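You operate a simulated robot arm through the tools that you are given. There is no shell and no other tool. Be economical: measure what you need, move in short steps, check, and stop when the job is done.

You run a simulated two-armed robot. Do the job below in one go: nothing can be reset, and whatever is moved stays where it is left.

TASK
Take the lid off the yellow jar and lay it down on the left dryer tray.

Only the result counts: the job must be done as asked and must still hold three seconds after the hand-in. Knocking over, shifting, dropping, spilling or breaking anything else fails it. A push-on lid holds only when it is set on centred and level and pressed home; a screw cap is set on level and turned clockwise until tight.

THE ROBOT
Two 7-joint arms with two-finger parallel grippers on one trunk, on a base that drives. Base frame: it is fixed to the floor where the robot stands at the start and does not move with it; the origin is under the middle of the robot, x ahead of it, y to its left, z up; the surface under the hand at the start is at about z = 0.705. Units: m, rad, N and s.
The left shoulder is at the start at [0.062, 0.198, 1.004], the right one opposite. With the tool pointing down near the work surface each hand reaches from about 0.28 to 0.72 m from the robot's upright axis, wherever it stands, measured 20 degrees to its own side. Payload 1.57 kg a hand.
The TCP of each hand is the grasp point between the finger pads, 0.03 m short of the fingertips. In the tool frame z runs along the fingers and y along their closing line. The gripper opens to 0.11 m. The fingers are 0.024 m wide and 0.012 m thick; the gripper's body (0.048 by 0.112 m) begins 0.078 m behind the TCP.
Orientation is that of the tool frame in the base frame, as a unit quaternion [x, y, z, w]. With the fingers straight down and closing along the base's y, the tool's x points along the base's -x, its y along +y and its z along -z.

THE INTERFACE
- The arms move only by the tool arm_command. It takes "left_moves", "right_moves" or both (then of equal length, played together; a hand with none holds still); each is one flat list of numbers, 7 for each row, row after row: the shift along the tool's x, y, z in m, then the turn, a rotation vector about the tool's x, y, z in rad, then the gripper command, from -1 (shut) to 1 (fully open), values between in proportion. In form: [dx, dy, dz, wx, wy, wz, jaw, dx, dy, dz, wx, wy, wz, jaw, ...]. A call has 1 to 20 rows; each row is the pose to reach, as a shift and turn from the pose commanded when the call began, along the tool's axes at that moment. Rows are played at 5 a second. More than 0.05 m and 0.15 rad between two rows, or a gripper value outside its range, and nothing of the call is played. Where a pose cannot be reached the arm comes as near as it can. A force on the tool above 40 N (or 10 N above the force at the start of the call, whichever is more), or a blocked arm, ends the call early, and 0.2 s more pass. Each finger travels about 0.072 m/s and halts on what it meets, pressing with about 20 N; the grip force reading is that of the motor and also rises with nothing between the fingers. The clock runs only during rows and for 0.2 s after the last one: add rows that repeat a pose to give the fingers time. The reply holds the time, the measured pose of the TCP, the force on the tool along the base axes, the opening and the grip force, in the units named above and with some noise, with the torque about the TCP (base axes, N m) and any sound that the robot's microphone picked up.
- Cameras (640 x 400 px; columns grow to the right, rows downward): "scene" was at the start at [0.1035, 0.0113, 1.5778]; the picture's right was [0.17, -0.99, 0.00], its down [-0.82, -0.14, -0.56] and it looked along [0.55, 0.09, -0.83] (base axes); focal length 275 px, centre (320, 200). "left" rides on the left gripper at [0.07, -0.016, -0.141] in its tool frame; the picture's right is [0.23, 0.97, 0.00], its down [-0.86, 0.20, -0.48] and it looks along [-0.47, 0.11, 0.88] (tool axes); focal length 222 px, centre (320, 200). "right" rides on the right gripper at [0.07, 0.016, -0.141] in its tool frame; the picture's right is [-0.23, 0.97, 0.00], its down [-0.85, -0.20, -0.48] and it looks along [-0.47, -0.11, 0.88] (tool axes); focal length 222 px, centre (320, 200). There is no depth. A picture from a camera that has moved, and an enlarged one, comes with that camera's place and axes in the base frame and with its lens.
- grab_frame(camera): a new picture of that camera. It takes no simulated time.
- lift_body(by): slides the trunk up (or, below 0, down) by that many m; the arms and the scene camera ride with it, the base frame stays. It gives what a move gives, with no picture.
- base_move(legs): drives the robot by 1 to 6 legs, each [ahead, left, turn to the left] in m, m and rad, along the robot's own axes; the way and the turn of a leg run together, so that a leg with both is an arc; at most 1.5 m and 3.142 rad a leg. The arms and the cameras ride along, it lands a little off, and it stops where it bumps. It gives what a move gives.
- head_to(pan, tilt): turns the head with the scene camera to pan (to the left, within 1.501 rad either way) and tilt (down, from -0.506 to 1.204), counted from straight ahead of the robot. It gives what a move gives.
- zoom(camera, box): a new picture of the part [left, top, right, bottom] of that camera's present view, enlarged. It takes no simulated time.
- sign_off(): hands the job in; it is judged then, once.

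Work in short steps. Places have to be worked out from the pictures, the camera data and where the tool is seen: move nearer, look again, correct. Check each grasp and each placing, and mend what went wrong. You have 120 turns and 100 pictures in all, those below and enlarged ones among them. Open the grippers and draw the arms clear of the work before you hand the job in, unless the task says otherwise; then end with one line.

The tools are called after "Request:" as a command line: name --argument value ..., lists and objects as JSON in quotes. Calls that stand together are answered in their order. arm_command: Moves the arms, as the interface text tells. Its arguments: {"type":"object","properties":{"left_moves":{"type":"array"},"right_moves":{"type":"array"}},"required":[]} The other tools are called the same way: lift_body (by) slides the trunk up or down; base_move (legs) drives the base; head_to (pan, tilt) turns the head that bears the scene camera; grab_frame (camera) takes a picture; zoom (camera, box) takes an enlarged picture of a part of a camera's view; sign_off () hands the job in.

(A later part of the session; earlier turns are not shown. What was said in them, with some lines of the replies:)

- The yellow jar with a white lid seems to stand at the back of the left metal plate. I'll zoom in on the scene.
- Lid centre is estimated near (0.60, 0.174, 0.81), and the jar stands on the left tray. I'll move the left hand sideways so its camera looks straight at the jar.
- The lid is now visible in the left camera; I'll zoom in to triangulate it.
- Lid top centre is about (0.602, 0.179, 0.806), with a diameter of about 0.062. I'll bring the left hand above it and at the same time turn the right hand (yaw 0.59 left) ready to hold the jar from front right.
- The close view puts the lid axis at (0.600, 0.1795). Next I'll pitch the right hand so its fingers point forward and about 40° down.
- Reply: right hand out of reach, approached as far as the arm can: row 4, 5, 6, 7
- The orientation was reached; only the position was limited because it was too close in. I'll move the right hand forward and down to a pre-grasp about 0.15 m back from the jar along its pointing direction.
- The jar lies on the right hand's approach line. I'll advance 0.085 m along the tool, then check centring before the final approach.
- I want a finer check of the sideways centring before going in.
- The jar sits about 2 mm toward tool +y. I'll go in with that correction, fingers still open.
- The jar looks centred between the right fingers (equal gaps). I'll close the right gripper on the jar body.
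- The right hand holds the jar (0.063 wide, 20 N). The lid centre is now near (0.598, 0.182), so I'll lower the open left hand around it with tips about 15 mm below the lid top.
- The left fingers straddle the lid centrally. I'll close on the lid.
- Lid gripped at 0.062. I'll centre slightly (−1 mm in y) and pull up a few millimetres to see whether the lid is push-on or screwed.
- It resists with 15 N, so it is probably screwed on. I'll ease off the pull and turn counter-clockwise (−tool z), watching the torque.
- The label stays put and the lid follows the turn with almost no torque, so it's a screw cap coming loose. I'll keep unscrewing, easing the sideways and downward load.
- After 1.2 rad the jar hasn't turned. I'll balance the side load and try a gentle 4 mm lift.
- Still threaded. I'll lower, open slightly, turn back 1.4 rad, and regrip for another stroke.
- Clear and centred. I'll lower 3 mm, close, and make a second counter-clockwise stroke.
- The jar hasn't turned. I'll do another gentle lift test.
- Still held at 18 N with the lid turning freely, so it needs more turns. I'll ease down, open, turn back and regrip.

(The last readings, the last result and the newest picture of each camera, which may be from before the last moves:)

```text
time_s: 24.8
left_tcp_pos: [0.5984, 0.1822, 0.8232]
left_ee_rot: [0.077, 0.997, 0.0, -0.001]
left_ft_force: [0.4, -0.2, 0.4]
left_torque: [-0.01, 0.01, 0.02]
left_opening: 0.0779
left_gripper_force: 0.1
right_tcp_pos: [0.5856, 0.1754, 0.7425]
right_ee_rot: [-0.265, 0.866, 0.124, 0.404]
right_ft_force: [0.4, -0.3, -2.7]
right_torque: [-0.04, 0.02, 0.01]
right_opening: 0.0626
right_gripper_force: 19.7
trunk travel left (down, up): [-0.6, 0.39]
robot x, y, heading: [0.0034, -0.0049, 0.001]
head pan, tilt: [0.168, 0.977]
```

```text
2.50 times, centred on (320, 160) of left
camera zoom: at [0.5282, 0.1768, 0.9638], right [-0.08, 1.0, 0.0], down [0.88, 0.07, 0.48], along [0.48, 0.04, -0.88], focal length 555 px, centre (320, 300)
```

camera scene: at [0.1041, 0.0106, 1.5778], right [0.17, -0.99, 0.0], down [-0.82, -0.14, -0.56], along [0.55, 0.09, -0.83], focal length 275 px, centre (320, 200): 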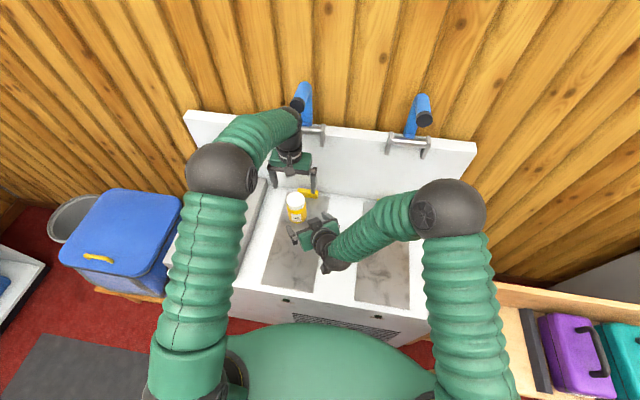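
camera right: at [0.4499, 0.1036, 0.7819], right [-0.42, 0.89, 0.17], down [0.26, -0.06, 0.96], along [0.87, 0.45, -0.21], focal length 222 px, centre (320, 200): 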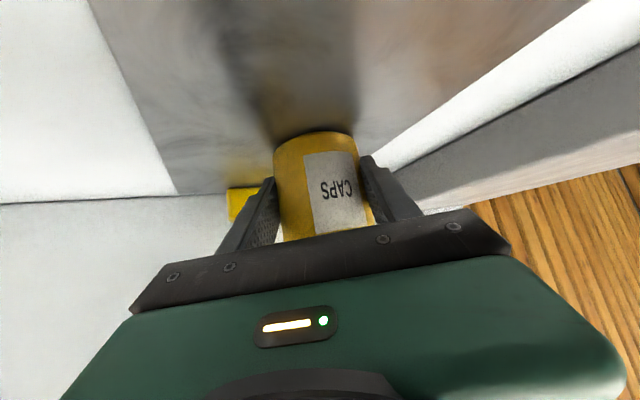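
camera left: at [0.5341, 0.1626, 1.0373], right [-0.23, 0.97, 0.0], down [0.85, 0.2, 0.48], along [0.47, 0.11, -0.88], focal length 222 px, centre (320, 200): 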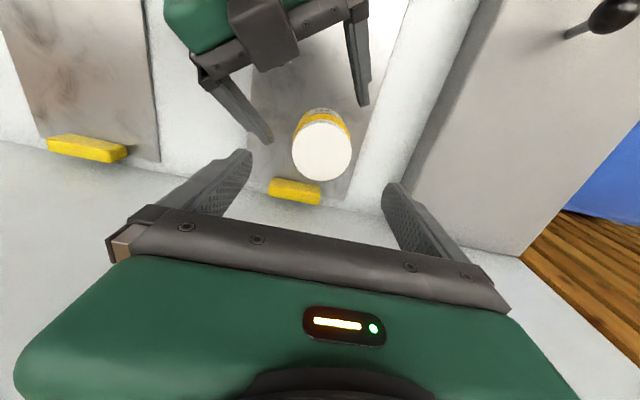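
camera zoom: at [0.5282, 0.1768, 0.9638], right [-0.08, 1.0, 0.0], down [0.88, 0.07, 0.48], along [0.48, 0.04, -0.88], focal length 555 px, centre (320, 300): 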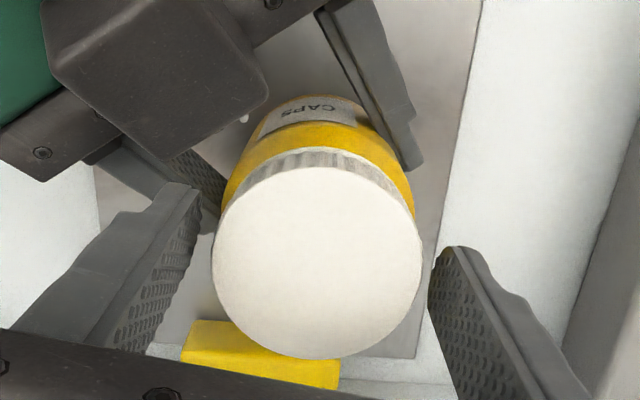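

The lid looks 2–3 mm higher than before, so it really is unscrewing. Next is stroke three.

Request:
arm_command --left_moves '[0, 0, 0, 0, 0, 0, -1, 0, 0, 0, 0, 0, 0, -1, 0, 0, -0.0002, 0, 0, -0.14, -1, 0, 0, -0.0004, 0, 0, -0.28, -1, 0, 0, -0.0006, 0, 0, -0.42, -1, 0, 0, -0.0008, 0, 0, -0.56, -1, 0, 0, -0.001, 0, 0, -0.7, -1, 0, 0, -0.0012, 0, 0, -0.84, -1, 0, 0, -0.0014, 0, 0, -0.98, -1, 0, 0, -0.0016, 0, 0, -1.12, -1, 0, 0, -0.0018, 0, 0, -1.26, -1, 0, 0, -0.002, 0, 0, -1.38, -1, 0, 0, -0.004, 0, 0, -1.38, -1, 0, 0, -0.006, 0, 0, -1.38, -1]'

Request:
zoom --camera "scene" --box '[272, 180, 336, 230]'

```text
time_s: 27.8
left_tcp_pos: [0.5976, 0.1827, 0.8295]
left_ee_rot: [-0.578, 0.816, 0.001, -0.002]
left_ft_force: [-1.7, 4.4, -18.5]
left_torque: [0.19, -0.05, 0.03]
left_opening: 0.0614
left_gripper_force: 19.8
right_tcp_pos: [0.5887, 0.1753, 0.7466]
right_ee_rot: [-0.264, 0.866, 0.123, 0.406]
right_ft_force: [1.7, -3.8, 16.7]
right_torque: [0.31, 0.0, -0.05]
right_opening: 0.0628
right_gripper_force: 20.3
trunk travel left (down, up): [-0.6, 0.39]
robot x, y, heading: [-0.0004, -0.0, 0.001]
head pan, tilt: [0.168, 0.977]
```

```text
8.00 times, centred on (304, 205) of scene
camera zoom: at [0.1054, 0.0109, 1.5777], right [0.17, -0.99, 0.0], down [-0.82, -0.14, -0.56], along [0.55, 0.09, -0.83], focal length 2197 px, centre (448, 160)
```

zoom: 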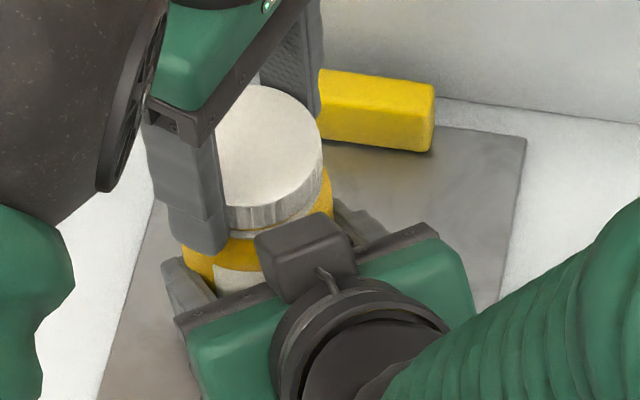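

The lid keeps rising but the thread still holds. I'll ease off, turn back and make a fourth stroke.

Request:
arm_command --left_moves '[0, 0, 0.004, 0, 0, 0, -1, 0, 0, 0.004, 0, 0, 0, 0.42, 0, 0, 0.004, 0, 0, 0, 0.42, 0, 0, 0.004, 0, 0, 0.14, 0.42, 0, 0, 0.004, 0, 0, 0.28, 0.42, 0, 0, 0.004, 0, 0, 0.42, 0.42, 0, 0, 0.004, 0, 0, 0.56, 0.42, 0, 0, 0.004, 0, 0, 0.7, 0.42, 0, 0, 0.004, 0, 0, 0.84, 0.42, 0, 0, 0.004, 0, 0, 0.98, 0.42, 0, 0, 0.004, 0, 0, 1.12, 0.42, 0, 0, 0.004, 0, 0, 1.26, 0.42, 0, 0, 0.004, 0, 0, 1.38, 0.42]'

Request:
arm_command --left_moves '[0, 0, 0, 0, 0, 0, -1, 0, 0, 0, 0, 0, 0, -1, 0, 0, -0.0002, 0, 0, -0.14, -1, 0, 0, -0.0004, 0, 0, -0.28, -1, 0, 0, -0.0006, 0, 0, -0.42, -1, 0, 0, -0.0008, 0, 0, -0.56, -1, 0, 0, -0.001, 0, 0, -0.7, -1, 0, 0, -0.0012, 0, 0, -0.84, -1, 0, 0, -0.0014, 0, 0, -0.98, -1, 0, 0, -0.0016, 0, 0, -1.12, -1, 0, 0, -0.0018, 0, 0, -1.26, -1, 0, 0, -0.002, 0, 0, -1.38, -1, 0, 0, -0.004, 0, 0, -1.38, -1, 0, 0, -0.006, 0, 0, -1.38, -1]'

Request:
zoom --camera "scene" --box '[272, 180, 336, 230]'

Request:
zoom --camera "right" --box '[200, 60, 440, 210]'

```text
time_s: 30.6
left_tcp_pos: [0.598, 0.1835, 0.8255]
left_ee_rot: [0.076, 0.997, 0.001, 0.0]
left_ft_force: [0.2, -0.4, -0.2]
left_torque: [-0.03, -0.02, 0.05]
left_opening: 0.078
left_gripper_force: 0.1
right_tcp_pos: [0.586, 0.1754, 0.7448]
right_ee_rot: [-0.265, 0.866, 0.123, 0.405]
right_ft_force: [0.2, -0.4, -1.8]
right_torque: [-0.05, 0.06, 0.0]
right_opening: 0.0626
right_gripper_force: 20.0
trunk travel left (down, up): [-0.6, 0.39]
robot x, y, heading: [0.0009, 0.0003, 0.001]
head pan, tilt: [0.168, 0.977]
```

```text
time_s: 33.6
left_tcp_pos: [0.5975, 0.1821, 0.832]
left_ee_rot: [-0.577, 0.816, 0.0, 0.0]
left_ft_force: [-1.6, 1.6, -1.5]
left_torque: [0.01, 0.0, 0.01]
left_opening: 0.0627
left_gripper_force: 19.3
right_tcp_pos: [0.5855, 0.1745, 0.7448]
right_ee_rot: [-0.264, 0.867, 0.123, 0.405]
right_ft_force: [0.8, -3.1, -1.2]
right_torque: [0.17, 0.14, -0.02]
right_opening: 0.0627
right_gripper_force: 19.9
trunk travel left (down, up): [-0.6, 0.39]
robot x, y, heading: [-0.0001, 0.0003, -0.003]
head pan, tilt: [0.168, 0.977]
```

```text
8.00 times, centred on (304, 205) of scene
camera zoom: at [0.1054, 0.0109, 1.5777], right [0.17, -0.99, 0.0], down [-0.82, -0.14, -0.56], along [0.55, 0.09, -0.83], focal length 2197 px, centre (448, 160)
```

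zoom: 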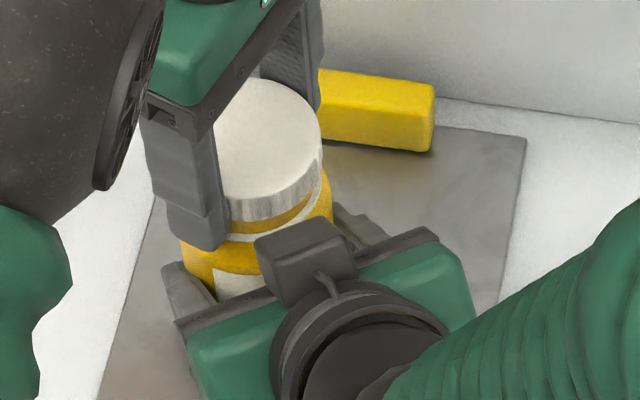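

```text
2.67 times, centred on (320, 135) of right
camera zoom: at [0.4495, 0.1043, 0.782], right [-0.42, 0.89, 0.17], down [0.26, -0.06, 0.96], along [0.87, 0.45, -0.21], focal length 592 px, centre (320, 373)
```

zoom: 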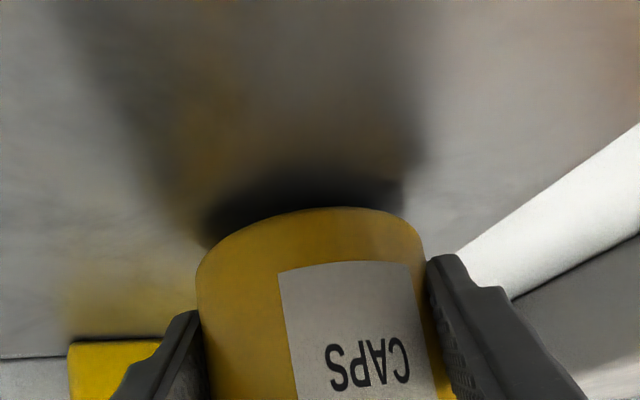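

The load has dropped to almost zero and the threaded neck shows under the lid. The jar seems to have slid up a few mm in the right grip. I'll lift 6 mm more and compare.

Request:
arm_command --left_moves '[0, 0, -0.002, 0, 0, 0, -1, 0, 0, -0.004, 0, 0, 0, -1, 0, 0, -0.006, 0, 0, 0, -1]'

Request:
zoom --camera "scene" --box '[272, 180, 336, 230]'

Request:
zoom --camera "right" --box '[200, 60, 440, 210]'

```text
time_s: 34.4
left_tcp_pos: [0.5985, 0.1813, 0.8384]
left_ee_rot: [-0.577, 0.817, -0.001, -0.001]
left_ft_force: [0.2, 0.2, -0.5]
left_torque: [-0.01, 0.01, -0.02]
left_opening: 0.0624
left_gripper_force: 20.2
right_tcp_pos: [0.5866, 0.1756, 0.7438]
right_ee_rot: [-0.265, 0.867, 0.124, 0.404]
right_ft_force: [0.2, -1.1, -1.7]
right_torque: [0.0, 0.03, -0.01]
right_opening: 0.0626
right_gripper_force: 19.4
trunk travel left (down, up): [-0.6, 0.39]
robot x, y, heading: [0.003, 0.0008, -0.001]
head pan, tilt: [0.168, 0.977]
```

```text
8.00 times, centred on (304, 205) of scene
camera zoom: at [0.1054, 0.0109, 1.5777], right [0.17, -0.99, 0.0], down [-0.82, -0.14, -0.56], along [0.55, 0.09, -0.83], focal length 2197 px, centre (448, 160)
```

zoom: 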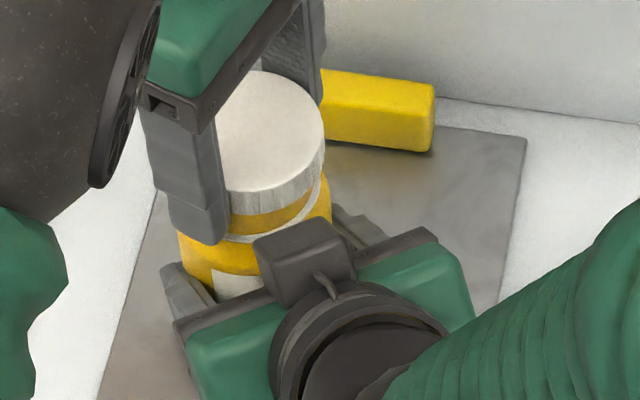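

```text
2.67 times, centred on (320, 135) of right
camera zoom: at [0.4492, 0.1046, 0.7819], right [-0.42, 0.89, 0.17], down [0.26, -0.06, 0.96], along [0.87, 0.45, -0.21], focal length 592 px, centre (320, 373)
```

zoom: 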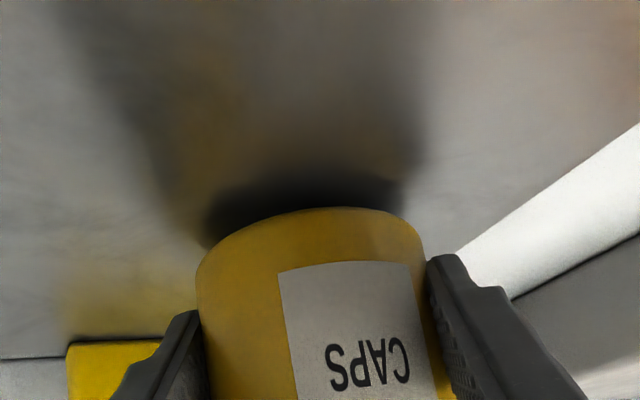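

The lid is free and the jar stays with the right hand. I'll raise the lid clear by 7 cm.

Request:
arm_command --left_moves '[0, 0, -0.02, 0, 0, 0, -1, 0, 0, -0.04, 0, 0, 0, -1, 0, 0, -0.06, 0, 0, 0, -1, 0, 0, -0.08, 0, 0, 0, -1, 0, 0, -0.08, 0, 0, 0, -1]'

Request:
zoom --camera "scene" --box '[248, 170, 344, 245]'

Request:
grab_frame --camera "left"

```text
time_s: 35.6
left_tcp_pos: [0.5974, 0.1841, 0.9173]
left_ee_rot: [-0.577, 0.817, 0.0, 0.0]
left_ft_force: [0.2, 0.3, 0.6]
left_torque: [-0.01, 0.01, 0.04]
left_opening: 0.0624
left_gripper_force: 20.0
right_tcp_pos: [0.5866, 0.1746, 0.7441]
right_ee_rot: [-0.264, 0.867, 0.123, 0.404]
right_ft_force: [0.6, 1.1, -1.8]
right_torque: [-0.02, 0.05, -0.03]
right_opening: 0.0627
right_gripper_force: 20.7
trunk travel left (down, up): [-0.6, 0.39]
robot x, y, heading: [0.0009, 0.0011, -0.003]
head pan, tilt: [0.168, 0.977]
```

```text
5.33 times, centred on (296, 208) of scene
camera zoom: at [0.1058, 0.0109, 1.5776], right [0.17, -0.99, 0.0], down [-0.82, -0.14, -0.56], along [0.55, 0.09, -0.83], focal length 1465 px, centre (448, 160)
```

zoom: 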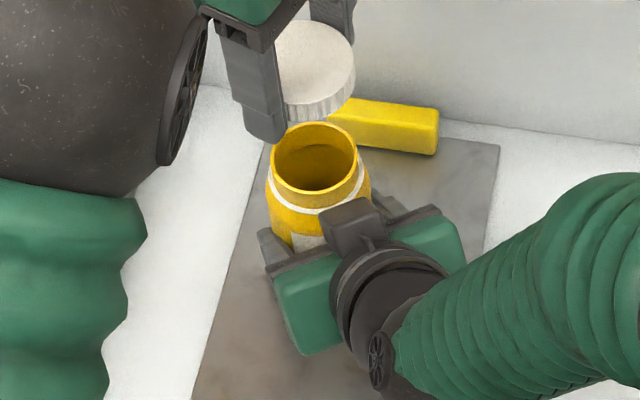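

```text
55 pictures are left
camera left: at [0.5911, 0.1122, 1.0575], right [-0.99, 0.11, 0.0], down [0.1, 0.87, 0.48], along [0.05, 0.47, -0.88], focal length 222 px, centre (320, 200)
```

left: 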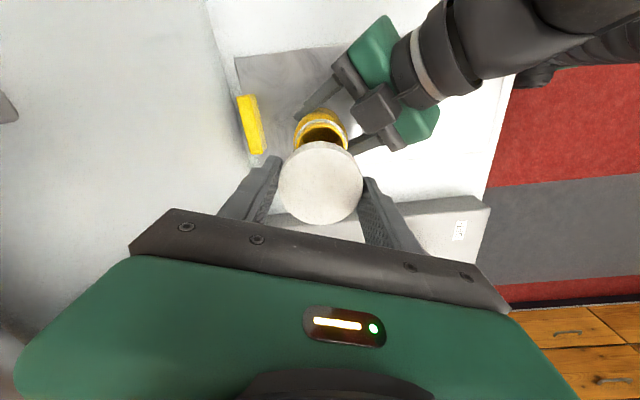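

The lid is off. Next I'll lower the right hand a few mm to set the jar firmly on the tray, watching the force.

Request:
arm_command --right_moves '[0.00077, 0, 0.00064, 0, 0, 0, -1, 0.00153, 0, 0.00129, 0, 0, 0, -1, 0.0023, 0, 0.00193, 0, 0, 0, -1]'

Request:
zoom --camera "right" --box '[200, 60, 440, 210]'

```text
time_s: 36.4
left_tcp_pos: [0.5989, 0.1838, 0.9161]
left_ee_rot: [-0.577, 0.816, -0.001, -0.001]
left_ft_force: [0.8, 0.2, 0.8]
left_torque: [0.04, -0.02, 0.01]
left_opening: 0.0623
left_gripper_force: 19.6
right_tcp_pos: [0.586, 0.174, 0.7405]
right_ee_rot: [-0.264, 0.867, 0.123, 0.405]
right_ft_force: [-0.4, -0.3, -1.7]
right_torque: [-0.04, 0.01, -0.02]
right_opening: 0.0629
right_gripper_force: 20.2
trunk travel left (down, up): [-0.6, 0.39]
robot x, y, heading: [-0.002, 0.0002, 0.003]
head pan, tilt: [0.168, 0.977]
```

```text
2.67 times, centred on (320, 135) of right
camera zoom: at [0.4499, 0.1041, 0.7785], right [-0.42, 0.89, 0.17], down [0.26, -0.06, 0.96], along [0.87, 0.45, -0.21], focal length 592 px, centre (320, 373)
```

zoom: 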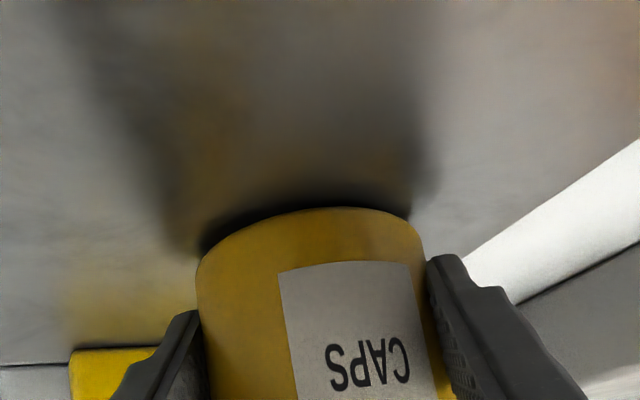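

The shadow gap shrank but the jar is still hanging (−1.7 N). I'll go down a little more.

Request:
arm_command --right_moves '[0.00077, 0, 0.00064, 0, 0, 0, -1, 0.00115, 0, 0.00096, 0, 0, 0, -1]'

Request:
zoom --camera "right" --box '[200, 60, 440, 210]'

```text
time_s: 37.0
left_tcp_pos: [0.5981, 0.184, 0.9159]
left_ee_rot: [-0.577, 0.816, 0.0, 0.0]
left_ft_force: [-0.2, -0.1, -0.1]
left_torque: [-0.02, 0.02, 0.03]
left_opening: 0.0624
left_gripper_force: 20.4
right_tcp_pos: [0.5869, 0.1743, 0.7404]
right_ee_rot: [-0.265, 0.867, 0.122, 0.404]
right_ft_force: [0.6, 0.1, -1.6]
right_torque: [-0.02, 0.0, 0.01]
right_opening: 0.0627
right_gripper_force: 20.3
trunk travel left (down, up): [-0.6, 0.39]
robot x, y, heading: [0.0005, -0.0005, 0.003]
head pan, tilt: [0.168, 0.977]
```

```text
2.67 times, centred on (320, 135) of right
camera zoom: at [0.4501, 0.1042, 0.7773], right [-0.42, 0.89, 0.17], down [0.26, -0.06, 0.96], along [0.87, 0.45, -0.21], focal length 592 px, centre (320, 373)
```

zoom: 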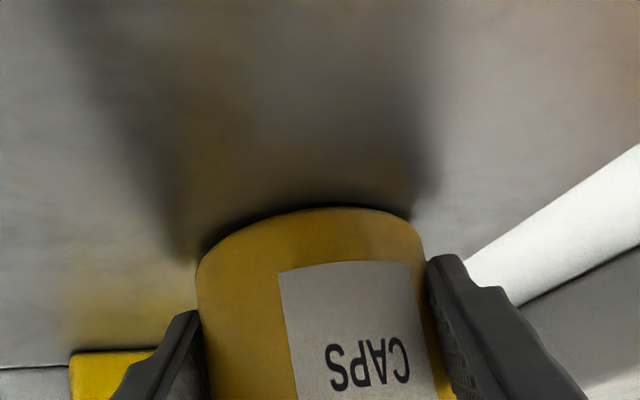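

Nearly touching. I'll go down one more millimetre or so.

Request:
arm_command --right_moves '[0.0005, 0, 0.0004, 0, 0, 0, -1, 0.00092, 0, 0.00077, 0, 0, 0, -1]'

Request:
zoom --camera "right" --box '[200, 60, 440, 210]'

```text
time_s: 37.6
left_tcp_pos: [0.5976, 0.1842, 0.9177]
left_ee_rot: [-0.577, 0.817, -0.001, 0.0]
left_ft_force: [0.0, 0.3, -0.6]
left_torque: [0.01, 0.01, 0.01]
left_opening: 0.0622
left_gripper_force: 20.2
right_tcp_pos: [0.5866, 0.175, 0.7383]
right_ee_rot: [-0.265, 0.866, 0.124, 0.405]
right_ft_force: [-0.6, -1.4, 4.5]
right_torque: [-0.08, 0.16, 0.03]
right_opening: 0.0627
right_gripper_force: 20.2
trunk travel left (down, up): [-0.6, 0.39]
robot x, y, heading: [-0.0024, 0.0003, -0.005]
head pan, tilt: [0.168, 0.977]
```

```text
2.67 times, centred on (320, 135) of right
camera zoom: at [0.4502, 0.1043, 0.7769], right [-0.42, 0.89, 0.17], down [0.26, -0.06, 0.96], along [0.87, 0.45, -0.2], focal length 592 px, centre (320, 373)
```

zoom: 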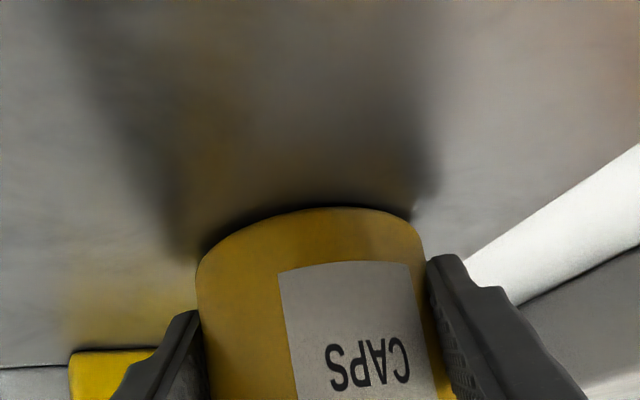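

The jar is on the tray (+4.5 N). I'll open the right gripper gradually.

Request:
arm_command --right_moves '[0, 0, 0, 0, 0, 0, 0.3, 0, 0, 0, 0, 0, 0, 0.6, 0, 0, 0, 0, 0, 0, 1, 0, 0, 0, 0, 0, 0, 1, 0, 0, 0, 0, 0, 0, 1]'

Request:
grab_frame --camera "right"

Request:
zoom --camera "scene" --box '[248, 170, 344, 245]'

```text
time_s: 38.8
left_tcp_pos: [0.598, 0.1837, 0.9172]
left_ee_rot: [-0.577, 0.816, 0.0, -0.001]
left_ft_force: [0.1, -0.3, -0.3]
left_torque: [0.02, 0.01, -0.02]
left_opening: 0.0625
left_gripper_force: 20.4
right_tcp_pos: [0.586, 0.1747, 0.7382]
right_ee_rot: [-0.264, 0.867, 0.123, 0.404]
right_ft_force: [-0.3, 0.8, 0.0]
right_torque: [0.03, 0.0, 0.0]
right_opening: 0.1104
right_gripper_force: 0.2
trunk travel left (down, up): [-0.6, 0.39]
robot x, y, heading: [-0.0005, 0.0, -0.003]
head pan, tilt: [0.168, 0.977]
```

```text
51 pictures are left
camera right: at [0.45, 0.1045, 0.776], right [-0.42, 0.89, 0.17], down [0.26, -0.06, 0.96], along [0.87, 0.45, -0.21], focal length 222 px, centre (320, 200)
```

right: 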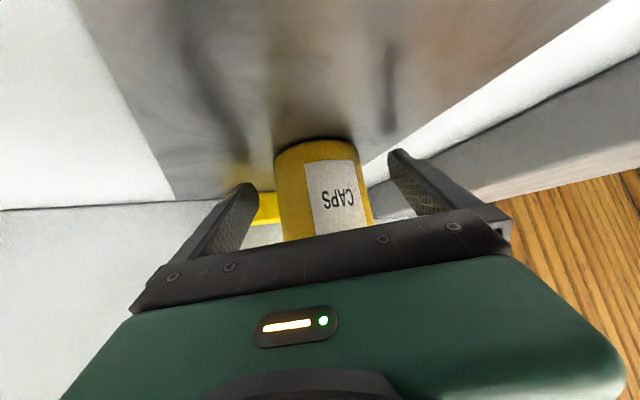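

```text
5.33 times, centred on (296, 208) of scene
camera zoom: at [0.1049, 0.0109, 1.5777], right [0.17, -0.99, 0.0], down [-0.82, -0.14, -0.56], along [0.55, 0.09, -0.83], focal length 1465 px, centre (448, 160)
```

zoom: 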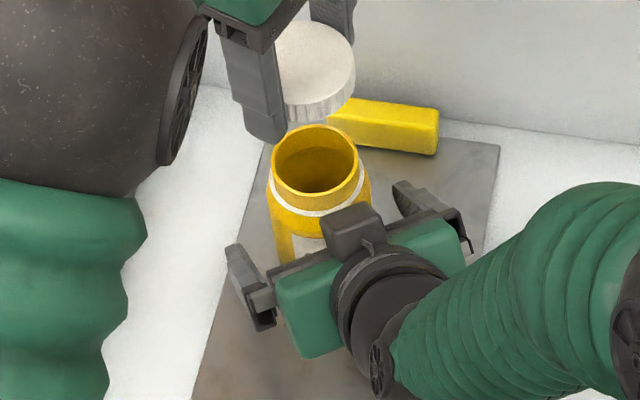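

The jar stands upright. I'll withdraw the right hand back along its approach, then off to the right.

Request:
arm_command --right_moves '[0, 0, -0.04, 0, 0, 0, 1, 0, 0, -0.08, 0, 0, 0, 1, 0, 0, -0.12, 0, 0, 0, 1, 0, 0, -0.165, 0, 0, 0, 1, 0.01, -0.035, -0.185, 0, 0, 0, 1, 0.02, -0.07, -0.21, 0, 0, 0, 1, 0.03, -0.105, -0.24, 0, 0, 0, 1, 0.04, -0.14, -0.27, 0, 0, 0, 1, 0.04, -0.14, -0.27, 0, 0, 0, 1]'

Request:
grab_frame --camera "scene"

```text
time_s: 40.8
left_tcp_pos: [0.5971, 0.1829, 0.9165]
left_ee_rot: [-0.577, 0.817, 0.0, 0.0]
left_ft_force: [-0.1, 0.8, 0.6]
left_torque: [0.02, 0.02, 0.0]
left_opening: 0.0621
left_gripper_force: 19.7
right_tcp_pos: [0.4712, -0.0742, 0.8803]
right_ee_rot: [-0.264, 0.867, 0.123, 0.404]
right_ft_force: [0.0, 0.3, -0.5]
right_torque: [0.0, -0.02, 0.0]
right_opening: 0.1102
right_gripper_force: 0.1
trunk travel left (down, up): [-0.6, 0.39]
robot x, y, heading: [0.0014, -0.0028, 0.0]
head pan, tilt: [0.168, 0.977]
```

```text
49 pictures are left
camera scene: at [0.1045, 0.009, 1.5777], right [0.17, -0.99, 0.0], down [-0.82, -0.14, -0.56], along [0.55, 0.09, -0.83], focal length 275 px, centre (320, 200)
```

scene: 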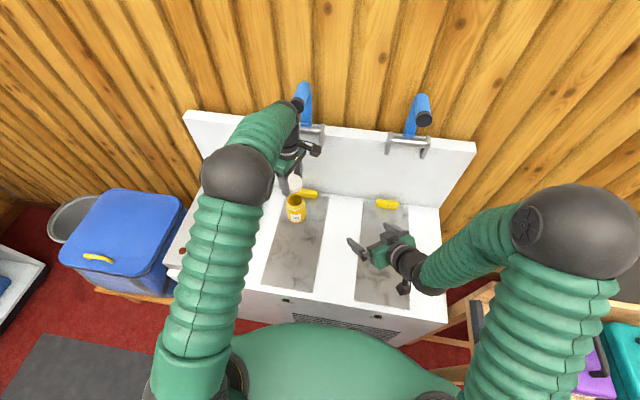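

The right hand is clear. I'll carry the lid forward over the empty front part of the left tray, near (0.46, 0.145), and turn the hand back to its natural yaw.

Request:
arm_command --left_moves '[0.009, 0.013, 0, 0, 0, 0.137, -1, 0.018, 0.026, 0, 0, 0, 0.273, -1, 0.027, 0.039, 0, 0, 0, 0.41, -1, 0.036, 0.052, 0, 0, 0, 0.547, -1, 0.045, 0.065, 0, 0, 0, 0.683, -1, 0.054, 0.078, 0, 0, 0, 0.82, -1, 0.063, 0.091, 0, 0, 0, 0.957, -1, 0.072, 0.104, 0, 0, 0, 1.093, -1, 0.0816, 0.1165, 0, 0, 0, 1.23, -1, 0.0816, 0.1165, 0, 0, 0, 1.23, -1]'

Request:
grab_frame --camera "scene"

Request:
grab_frame --camera "left"

Request:
grab_frame --camera "right"

```text
time_s: 43.0
left_tcp_pos: [0.4609, 0.1442, 0.9176]
left_ee_rot: [0.001, 1.0, 0.0, -0.001]
left_ft_force: [0.0, 0.1, -0.1]
left_torque: [0.01, 0.03, -0.01]
left_opening: 0.062
left_gripper_force: 19.9
right_tcp_pos: [0.4704, -0.0734, 0.8805]
right_ee_rot: [-0.265, 0.867, 0.124, 0.404]
right_ft_force: [-0.4, 0.7, -0.4]
right_torque: [-0.01, -0.01, 0.01]
right_opening: 0.1101
right_gripper_force: 0.0
trunk travel left (down, up): [-0.6, 0.39]
robot x, y, heading: [-0.0032, -0.0017, -0.0]
head pan, tilt: [0.168, 0.977]
```

```text
48 pictures are left
camera scene: at [0.1041, 0.0091, 1.5778], right [0.17, -0.99, 0.0], down [-0.82, -0.14, -0.56], along [0.55, 0.09, -0.83], focal length 275 px, centre (320, 200)
```

scene: 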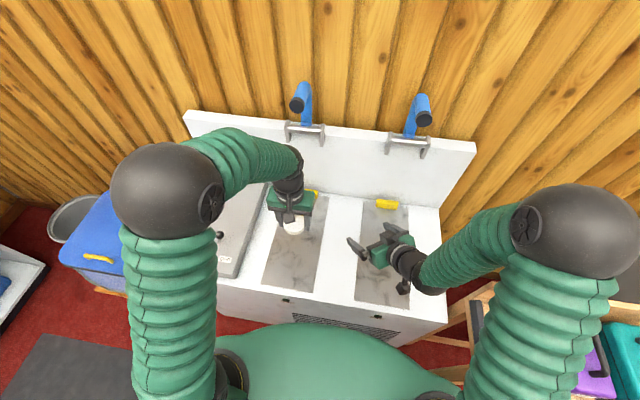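

```text
47 pictures are left
camera left: at [0.3919, 0.1274, 1.058], right [-0.23, 0.97, 0.0], down [0.86, 0.2, 0.48], along [0.47, 0.11, -0.88], focal length 222 px, centre (320, 200)
```

left: 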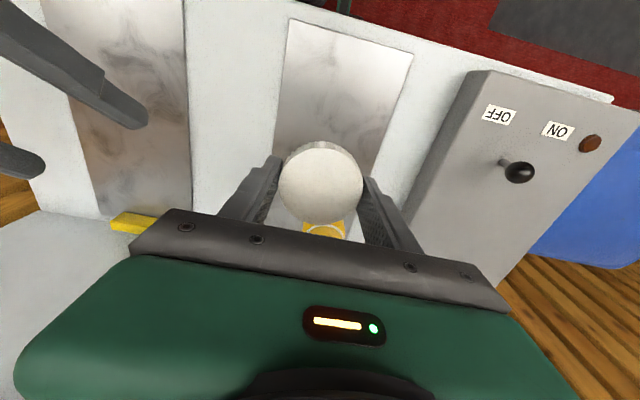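

```text
46 pictures are left
camera right: at [0.335, -0.1439, 0.9179], right [-0.42, 0.89, 0.17], down [0.26, -0.06, 0.96], along [0.87, 0.45, -0.21], focal length 222 px, centre (320, 200)
```

right: 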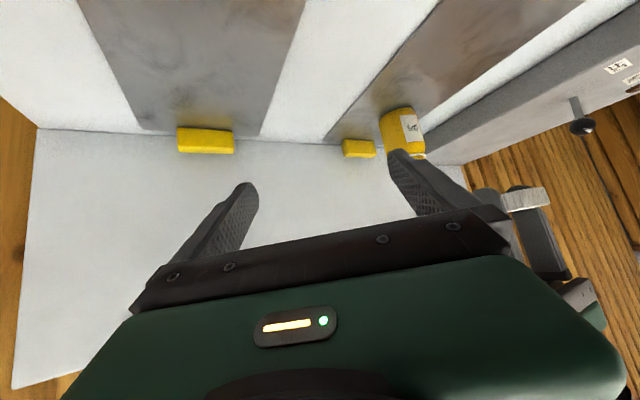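

The left tray spans about x > 0.34, y 0.08–0.24, so (0.46, 0.15) is well inside it. I'll lower to about 2 cm above contact.

Request:
arm_command --left_moves '[0, 0.002, 0.035, 0, 0, 0, -1, 0, 0.004, 0.07, 0, 0, 0, -1, 0, 0.007, 0.105, 0, 0, 0, -1, 0, 0.01, 0.14, 0, 0, 0, -1, 0, 0.01, 0.162, 0, 0, 0, -1, 0, 0.01, 0.162, 0, 0, 0, -1]'

Request:
zoom --camera "scene" --box '[248, 190, 344, 265]'

Request:
zoom --camera "left" --box '[200, 100, 440, 250]'

```text
time_s: 44.4
left_tcp_pos: [0.4621, 0.1544, 0.7558]
left_ee_rot: [0.0, 1.0, 0.0, 0.0]
left_ft_force: [0.0, -0.1, -0.2]
left_torque: [0.0, 0.01, -0.05]
left_opening: 0.0622
left_gripper_force: 19.9
right_tcp_pos: [0.4708, -0.0738, 0.8812]
right_ee_rot: [-0.264, 0.867, 0.123, 0.405]
right_ft_force: [-0.1, 0.7, 0.1]
right_torque: [0.0, 0.01, 0.0]
right_opening: 0.1102
right_gripper_force: 0.1
trunk travel left (down, up): [-0.6, 0.39]
robot x, y, heading: [-0.0022, 0.0016, -0.001]
head pan, tilt: [0.168, 0.977]
```

```text
5.33 times, centred on (296, 228) of scene
camera zoom: at [0.1036, 0.0091, 1.5778], right [0.17, -0.99, 0.0], down [-0.82, -0.14, -0.56], along [0.55, 0.09, -0.83], focal length 1465 px, centre (448, 53)
```

zoom: 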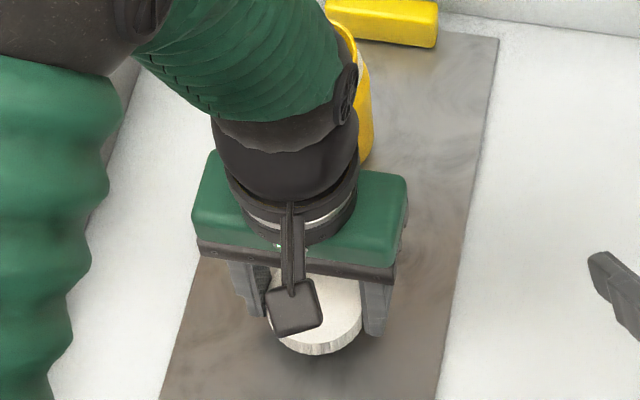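

```text
2.67 times, centred on (320, 175) of left
camera zoom: at [0.3934, 0.1378, 0.8957], right [-0.23, 0.97, 0.0], down [0.85, 0.2, 0.48], along [0.47, 0.11, -0.88], focal length 592 px, centre (320, 267)
```

zoom: 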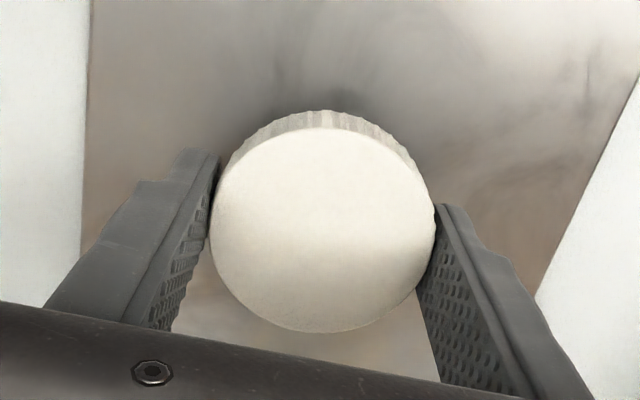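

The lid looks level. I'll lower another 12 mm and check the force.

Request:
arm_command --left_moves '[0, 0, 0.004, 0, 0, 0, -1, 0, 0, 0.008, 0, 0, 0, -1, 0, 0, 0.012, 0, 0, 0, -1]'

Request:
zoom --camera "left" --box '[200, 100, 440, 250]'

```text
time_s: 45.2
left_tcp_pos: [0.4599, 0.154, 0.7434]
left_ee_rot: [0.0, 1.0, 0.0, -0.001]
left_ft_force: [0.0, 0.3, -1.2]
left_torque: [-0.01, 0.03, -0.01]
left_opening: 0.0621
left_gripper_force: 20.3
right_tcp_pos: [0.4721, -0.0727, 0.8802]
right_ee_rot: [-0.264, 0.867, 0.122, 0.404]
right_ft_force: [0.1, 0.1, -0.3]
right_torque: [0.02, 0.05, -0.04]
right_opening: 0.1099
right_gripper_force: 0.0
trunk travel left (down, up): [-0.6, 0.39]
robot x, y, heading: [0.0003, 0.0011, -0.001]
head pan, tilt: [0.168, 0.977]
```

```text
2.67 times, centred on (320, 175) of left
camera zoom: at [0.3923, 0.1373, 0.8841], right [-0.23, 0.97, 0.0], down [0.86, 0.2, 0.48], along [0.47, 0.11, -0.88], focal length 592 px, centre (320, 267)
```

zoom: 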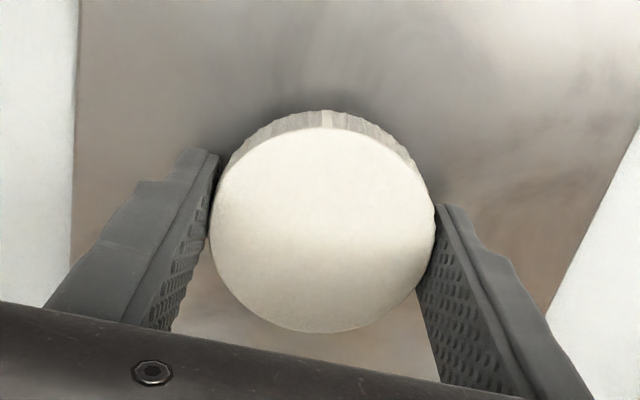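

No contact yet. I'll lower another 4 mm in small steps.

Request:
arm_command --left_moves '[0, 0, 0.002, 0, 0, 0, -1, 0, 0, 0.004, 0, 0, 0, -1]'

```text
time_s: 45.8
left_tcp_pos: [0.4606, 0.1548, 0.7389]
left_ee_rot: [0.0, 1.0, 0.0, 0.0]
left_ft_force: [0.1, 0.8, 0.4]
left_torque: [0.01, 0.01, -0.02]
left_opening: 0.0619
left_gripper_force: 20.1
right_tcp_pos: [0.4729, -0.0731, 0.8811]
right_ee_rot: [-0.264, 0.867, 0.124, 0.405]
right_ft_force: [0.5, 0.0, -0.2]
right_torque: [-0.02, 0.02, -0.01]
right_opening: 0.1098
right_gripper_force: 0.2
trunk travel left (down, up): [-0.6, 0.39]
robot x, y, heading: [-0.0018, -0.0018, -0.005]
head pan, tilt: [0.168, 0.977]
```

Request:
arm_command --left_moves '[0, 0, 0.001, 0, 0, 0, -1, 0, 0, 0.002, 0, 0, 0, -1]'

Request:
zoom --camera "left" --box '[200, 100, 440, 250]'

```text
time_s: 46.4
left_tcp_pos: [0.4617, 0.1552, 0.7377]
left_ee_rot: [-0.001, 1.0, 0.001, 0.0]
left_ft_force: [0.1, -0.4, 0.1]
left_torque: [0.03, -0.01, -0.03]
left_opening: 0.0621
left_gripper_force: 20.4
right_tcp_pos: [0.4696, -0.0745, 0.8794]
right_ee_rot: [-0.265, 0.867, 0.124, 0.404]
right_ft_force: [0.5, 0.1, 0.0]
right_torque: [0.0, -0.01, 0.0]
right_opening: 0.1098
right_gripper_force: 0.2
trunk travel left (down, up): [-0.6, 0.39]
robot x, y, heading: [0.0014, -0.0018, -0.004]
head pan, tilt: [0.168, 0.977]
```

```text
2.67 times, centred on (320, 175) of left
camera zoom: at [0.3925, 0.1376, 0.8788], right [-0.23, 0.97, 0.0], down [0.85, 0.2, 0.48], along [0.47, 0.11, -0.88], focal length 592 px, centre (320, 267)
```

zoom: 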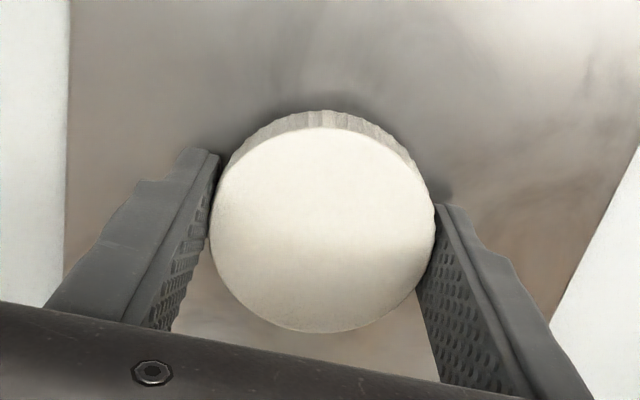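

Very close now. I'll continue in 1 mm steps.

Request:
arm_command --left_moves '[0, 0, 0.0008, 0, 0, 0, -1, 0, 0, 0.0015, 0, 0, 0, -1]'

```text
time_s: 47.0
left_tcp_pos: [0.4622, 0.1541, 0.7362]
left_ee_rot: [0.0, 1.0, 0.001, 0.0]
left_ft_force: [-0.7, 0.3, -0.1]
left_torque: [0.0, 0.0, -0.01]
left_opening: 0.0621
left_gripper_force: 19.8
right_tcp_pos: [0.4717, -0.0745, 0.8797]
right_ee_rot: [-0.264, 0.867, 0.123, 0.404]
right_ft_force: [0.4, 0.0, -0.4]
right_torque: [0.0, 0.02, 0.0]
right_opening: 0.11
right_gripper_force: 0.1
trunk travel left (down, up): [-0.6, 0.39]
robot x, y, heading: [-0.0006, 0.0004, 0.001]
head pan, tilt: [0.168, 0.977]
```

Request:
arm_command --left_moves '[0, 0, 0.0008, 0, 0, 0, -1, 0, 0, 0.0015, 0, 0, 0, -1]'

Request:
zoom --camera "left" --box '[200, 100, 440, 250]'

```text
time_s: 47.6
left_tcp_pos: [0.462, 0.1544, 0.7349]
left_ee_rot: [-0.001, 1.0, 0.001, 0.001]
left_ft_force: [0.7, -0.5, 2.4]
left_torque: [-0.11, 0.05, 0.04]
left_opening: 0.0622
left_gripper_force: 20.2
right_tcp_pos: [0.4712, -0.0732, 0.8806]
right_ee_rot: [-0.263, 0.867, 0.123, 0.404]
right_ft_force: [-0.5, -0.2, -0.3]
right_torque: [-0.01, 0.03, -0.02]
right_opening: 0.11
right_gripper_force: 0.1
trunk travel left (down, up): [-0.6, 0.39]
robot x, y, heading: [-0.0009, 0.0025, -0.001]
head pan, tilt: [0.168, 0.977]
```

```text
2.67 times, centred on (320, 175) of left
camera zoom: at [0.3925, 0.1368, 0.8756], right [-0.23, 0.97, 0.0], down [0.85, 0.2, 0.48], along [0.47, 0.11, -0.88], focal length 592 px, centre (320, 267)
```

zoom: 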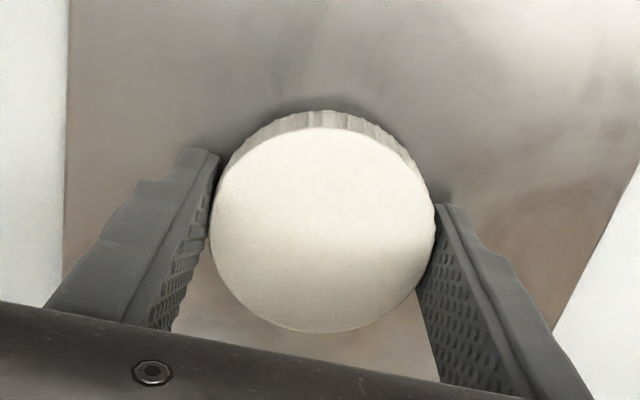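

Contact. I'll open the left gripper gently.

Request:
arm_command --left_moves '[0, 0, 0, 0, 0, 0, 0.2, 0, 0, 0, 0, 0, 0, 0.4, 0, 0, 0, 0, 0, 0, 0.7, 0, 0, 0, 0, 0, 0, 0.7]'

Request:
zoom --camera "left" --box '[200, 100, 440, 250]'

```text
time_s: 48.6
left_tcp_pos: [0.4606, 0.1543, 0.7344]
left_ee_rot: [0.0, 1.0, 0.0, 0.0]
left_ft_force: [-1.3, -1.3, 5.3]
left_torque: [0.07, 0.07, 0.02]
left_opening: 0.0937
left_gripper_force: 0.0
right_tcp_pos: [0.4703, -0.0725, 0.8817]
right_ee_rot: [-0.264, 0.866, 0.124, 0.406]
right_ft_force: [0.8, 0.0, -0.9]
right_torque: [0.02, 0.0, 0.04]
right_opening: 0.1099
right_gripper_force: 0.0
trunk travel left (down, up): [-0.6, 0.39]
robot x, y, heading: [-0.0023, 0.0002, 0.004]
head pan, tilt: [0.168, 0.977]
```

```text
2.67 times, centred on (320, 175) of left
camera zoom: at [0.3922, 0.1369, 0.8756], right [-0.23, 0.97, 0.0], down [0.85, 0.2, 0.48], along [0.47, 0.11, -0.88], focal length 592 px, centre (320, 267)
```

zoom: 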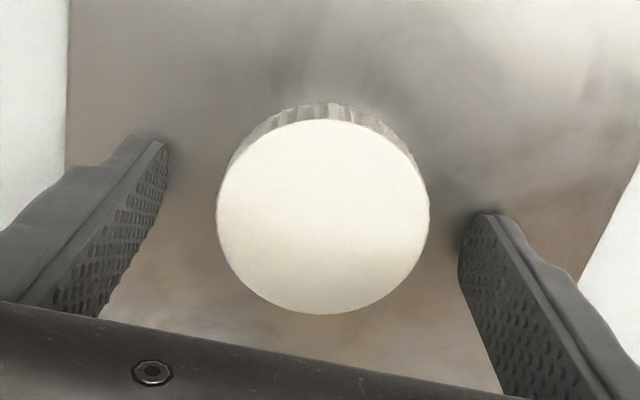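

The lid now rests flat on the tray. I'll raise the left hand straight up to clear it, well ahead of the jar.

Request:
arm_command --left_moves '[0, 0, -0.01, 0, 0, 0, 0.7, 0, 0, -0.04, 0, 0, 0, 0.8, 0, 0, -0.08, 0, 0, 0, 1, 0, 0, -0.12, 0, 0, 0, 1, 0, 0, -0.16, 0, 0, 0, 1, 0, 0, -0.2, 0, 0, 0, 1, 0, 0.04, -0.22, 0, 0, 0, 1, 0, 0.08, -0.22, 0, 0, 0, 1, 0, 0.12, -0.22, 0, 0, 0, 1, 0, 0.16, -0.22, 0, 0, 0, 1, 0, 0.16, -0.22, 0, 0, 0, 1]'

Request:
grab_frame --camera "scene"

Request:
zoom --camera "scene" --box '[240, 180, 368, 280]'

```text
time_s: 51.0
left_tcp_pos: [0.4609, 0.3154, 0.9556]
left_ee_rot: [0.0, 1.0, 0.0, 0.0]
left_ft_force: [0.8, 0.0, 1.2]
left_torque: [-0.03, 0.02, -0.01]
left_opening: 0.1101
left_gripper_force: 0.0
right_tcp_pos: [0.4715, -0.0725, 0.8801]
right_ee_rot: [-0.264, 0.867, 0.123, 0.404]
right_ft_force: [0.2, 0.4, -0.5]
right_torque: [-0.03, -0.01, 0.0]
right_opening: 0.1099
right_gripper_force: 0.0
trunk travel left (down, up): [-0.6, 0.39]
robot x, y, heading: [0.0022, -0.001, 0.001]
head pan, tilt: [0.168, 0.977]
```

```text
39 pictures are left
camera scene: at [0.1038, 0.0102, 1.5778], right [0.17, -0.99, 0.0], down [-0.82, -0.14, -0.56], along [0.55, 0.09, -0.83], focal length 275 px, centre (320, 200)
```

scene: 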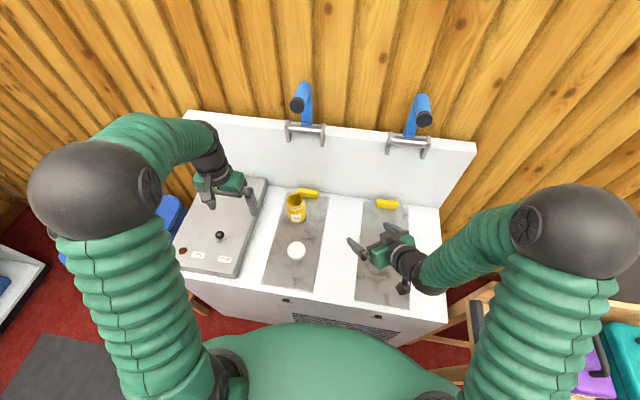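

```text
4.00 times, centred on (304, 230) of scene
camera zoom: at [0.1038, 0.0102, 1.5778], right [0.17, -0.99, 0.0], down [-0.82, -0.14, -0.56], along [0.55, 0.09, -0.83], focal length 1098 px, centre (384, 80)
```

zoom: 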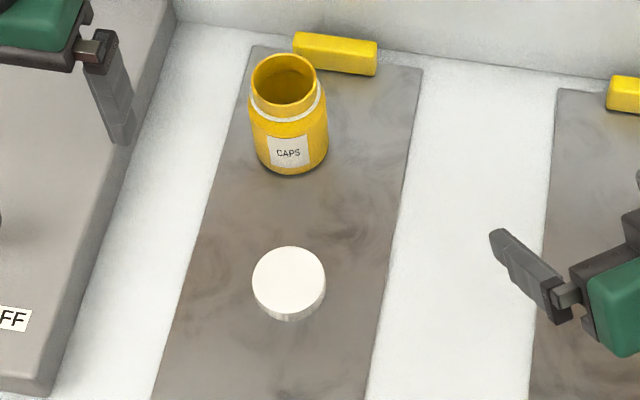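

The lid lies flat on the left tray, the jar stands upright, and both arms are clear with grippers open. I'm handing in.

Request:
sign_off

```text
The job is handed in.
```

The yellow jar's screw cap is off and lying flat, top side up, on the left dryer tray; the open jar is upright at the back of the same tray, a few millimetres from where it started.
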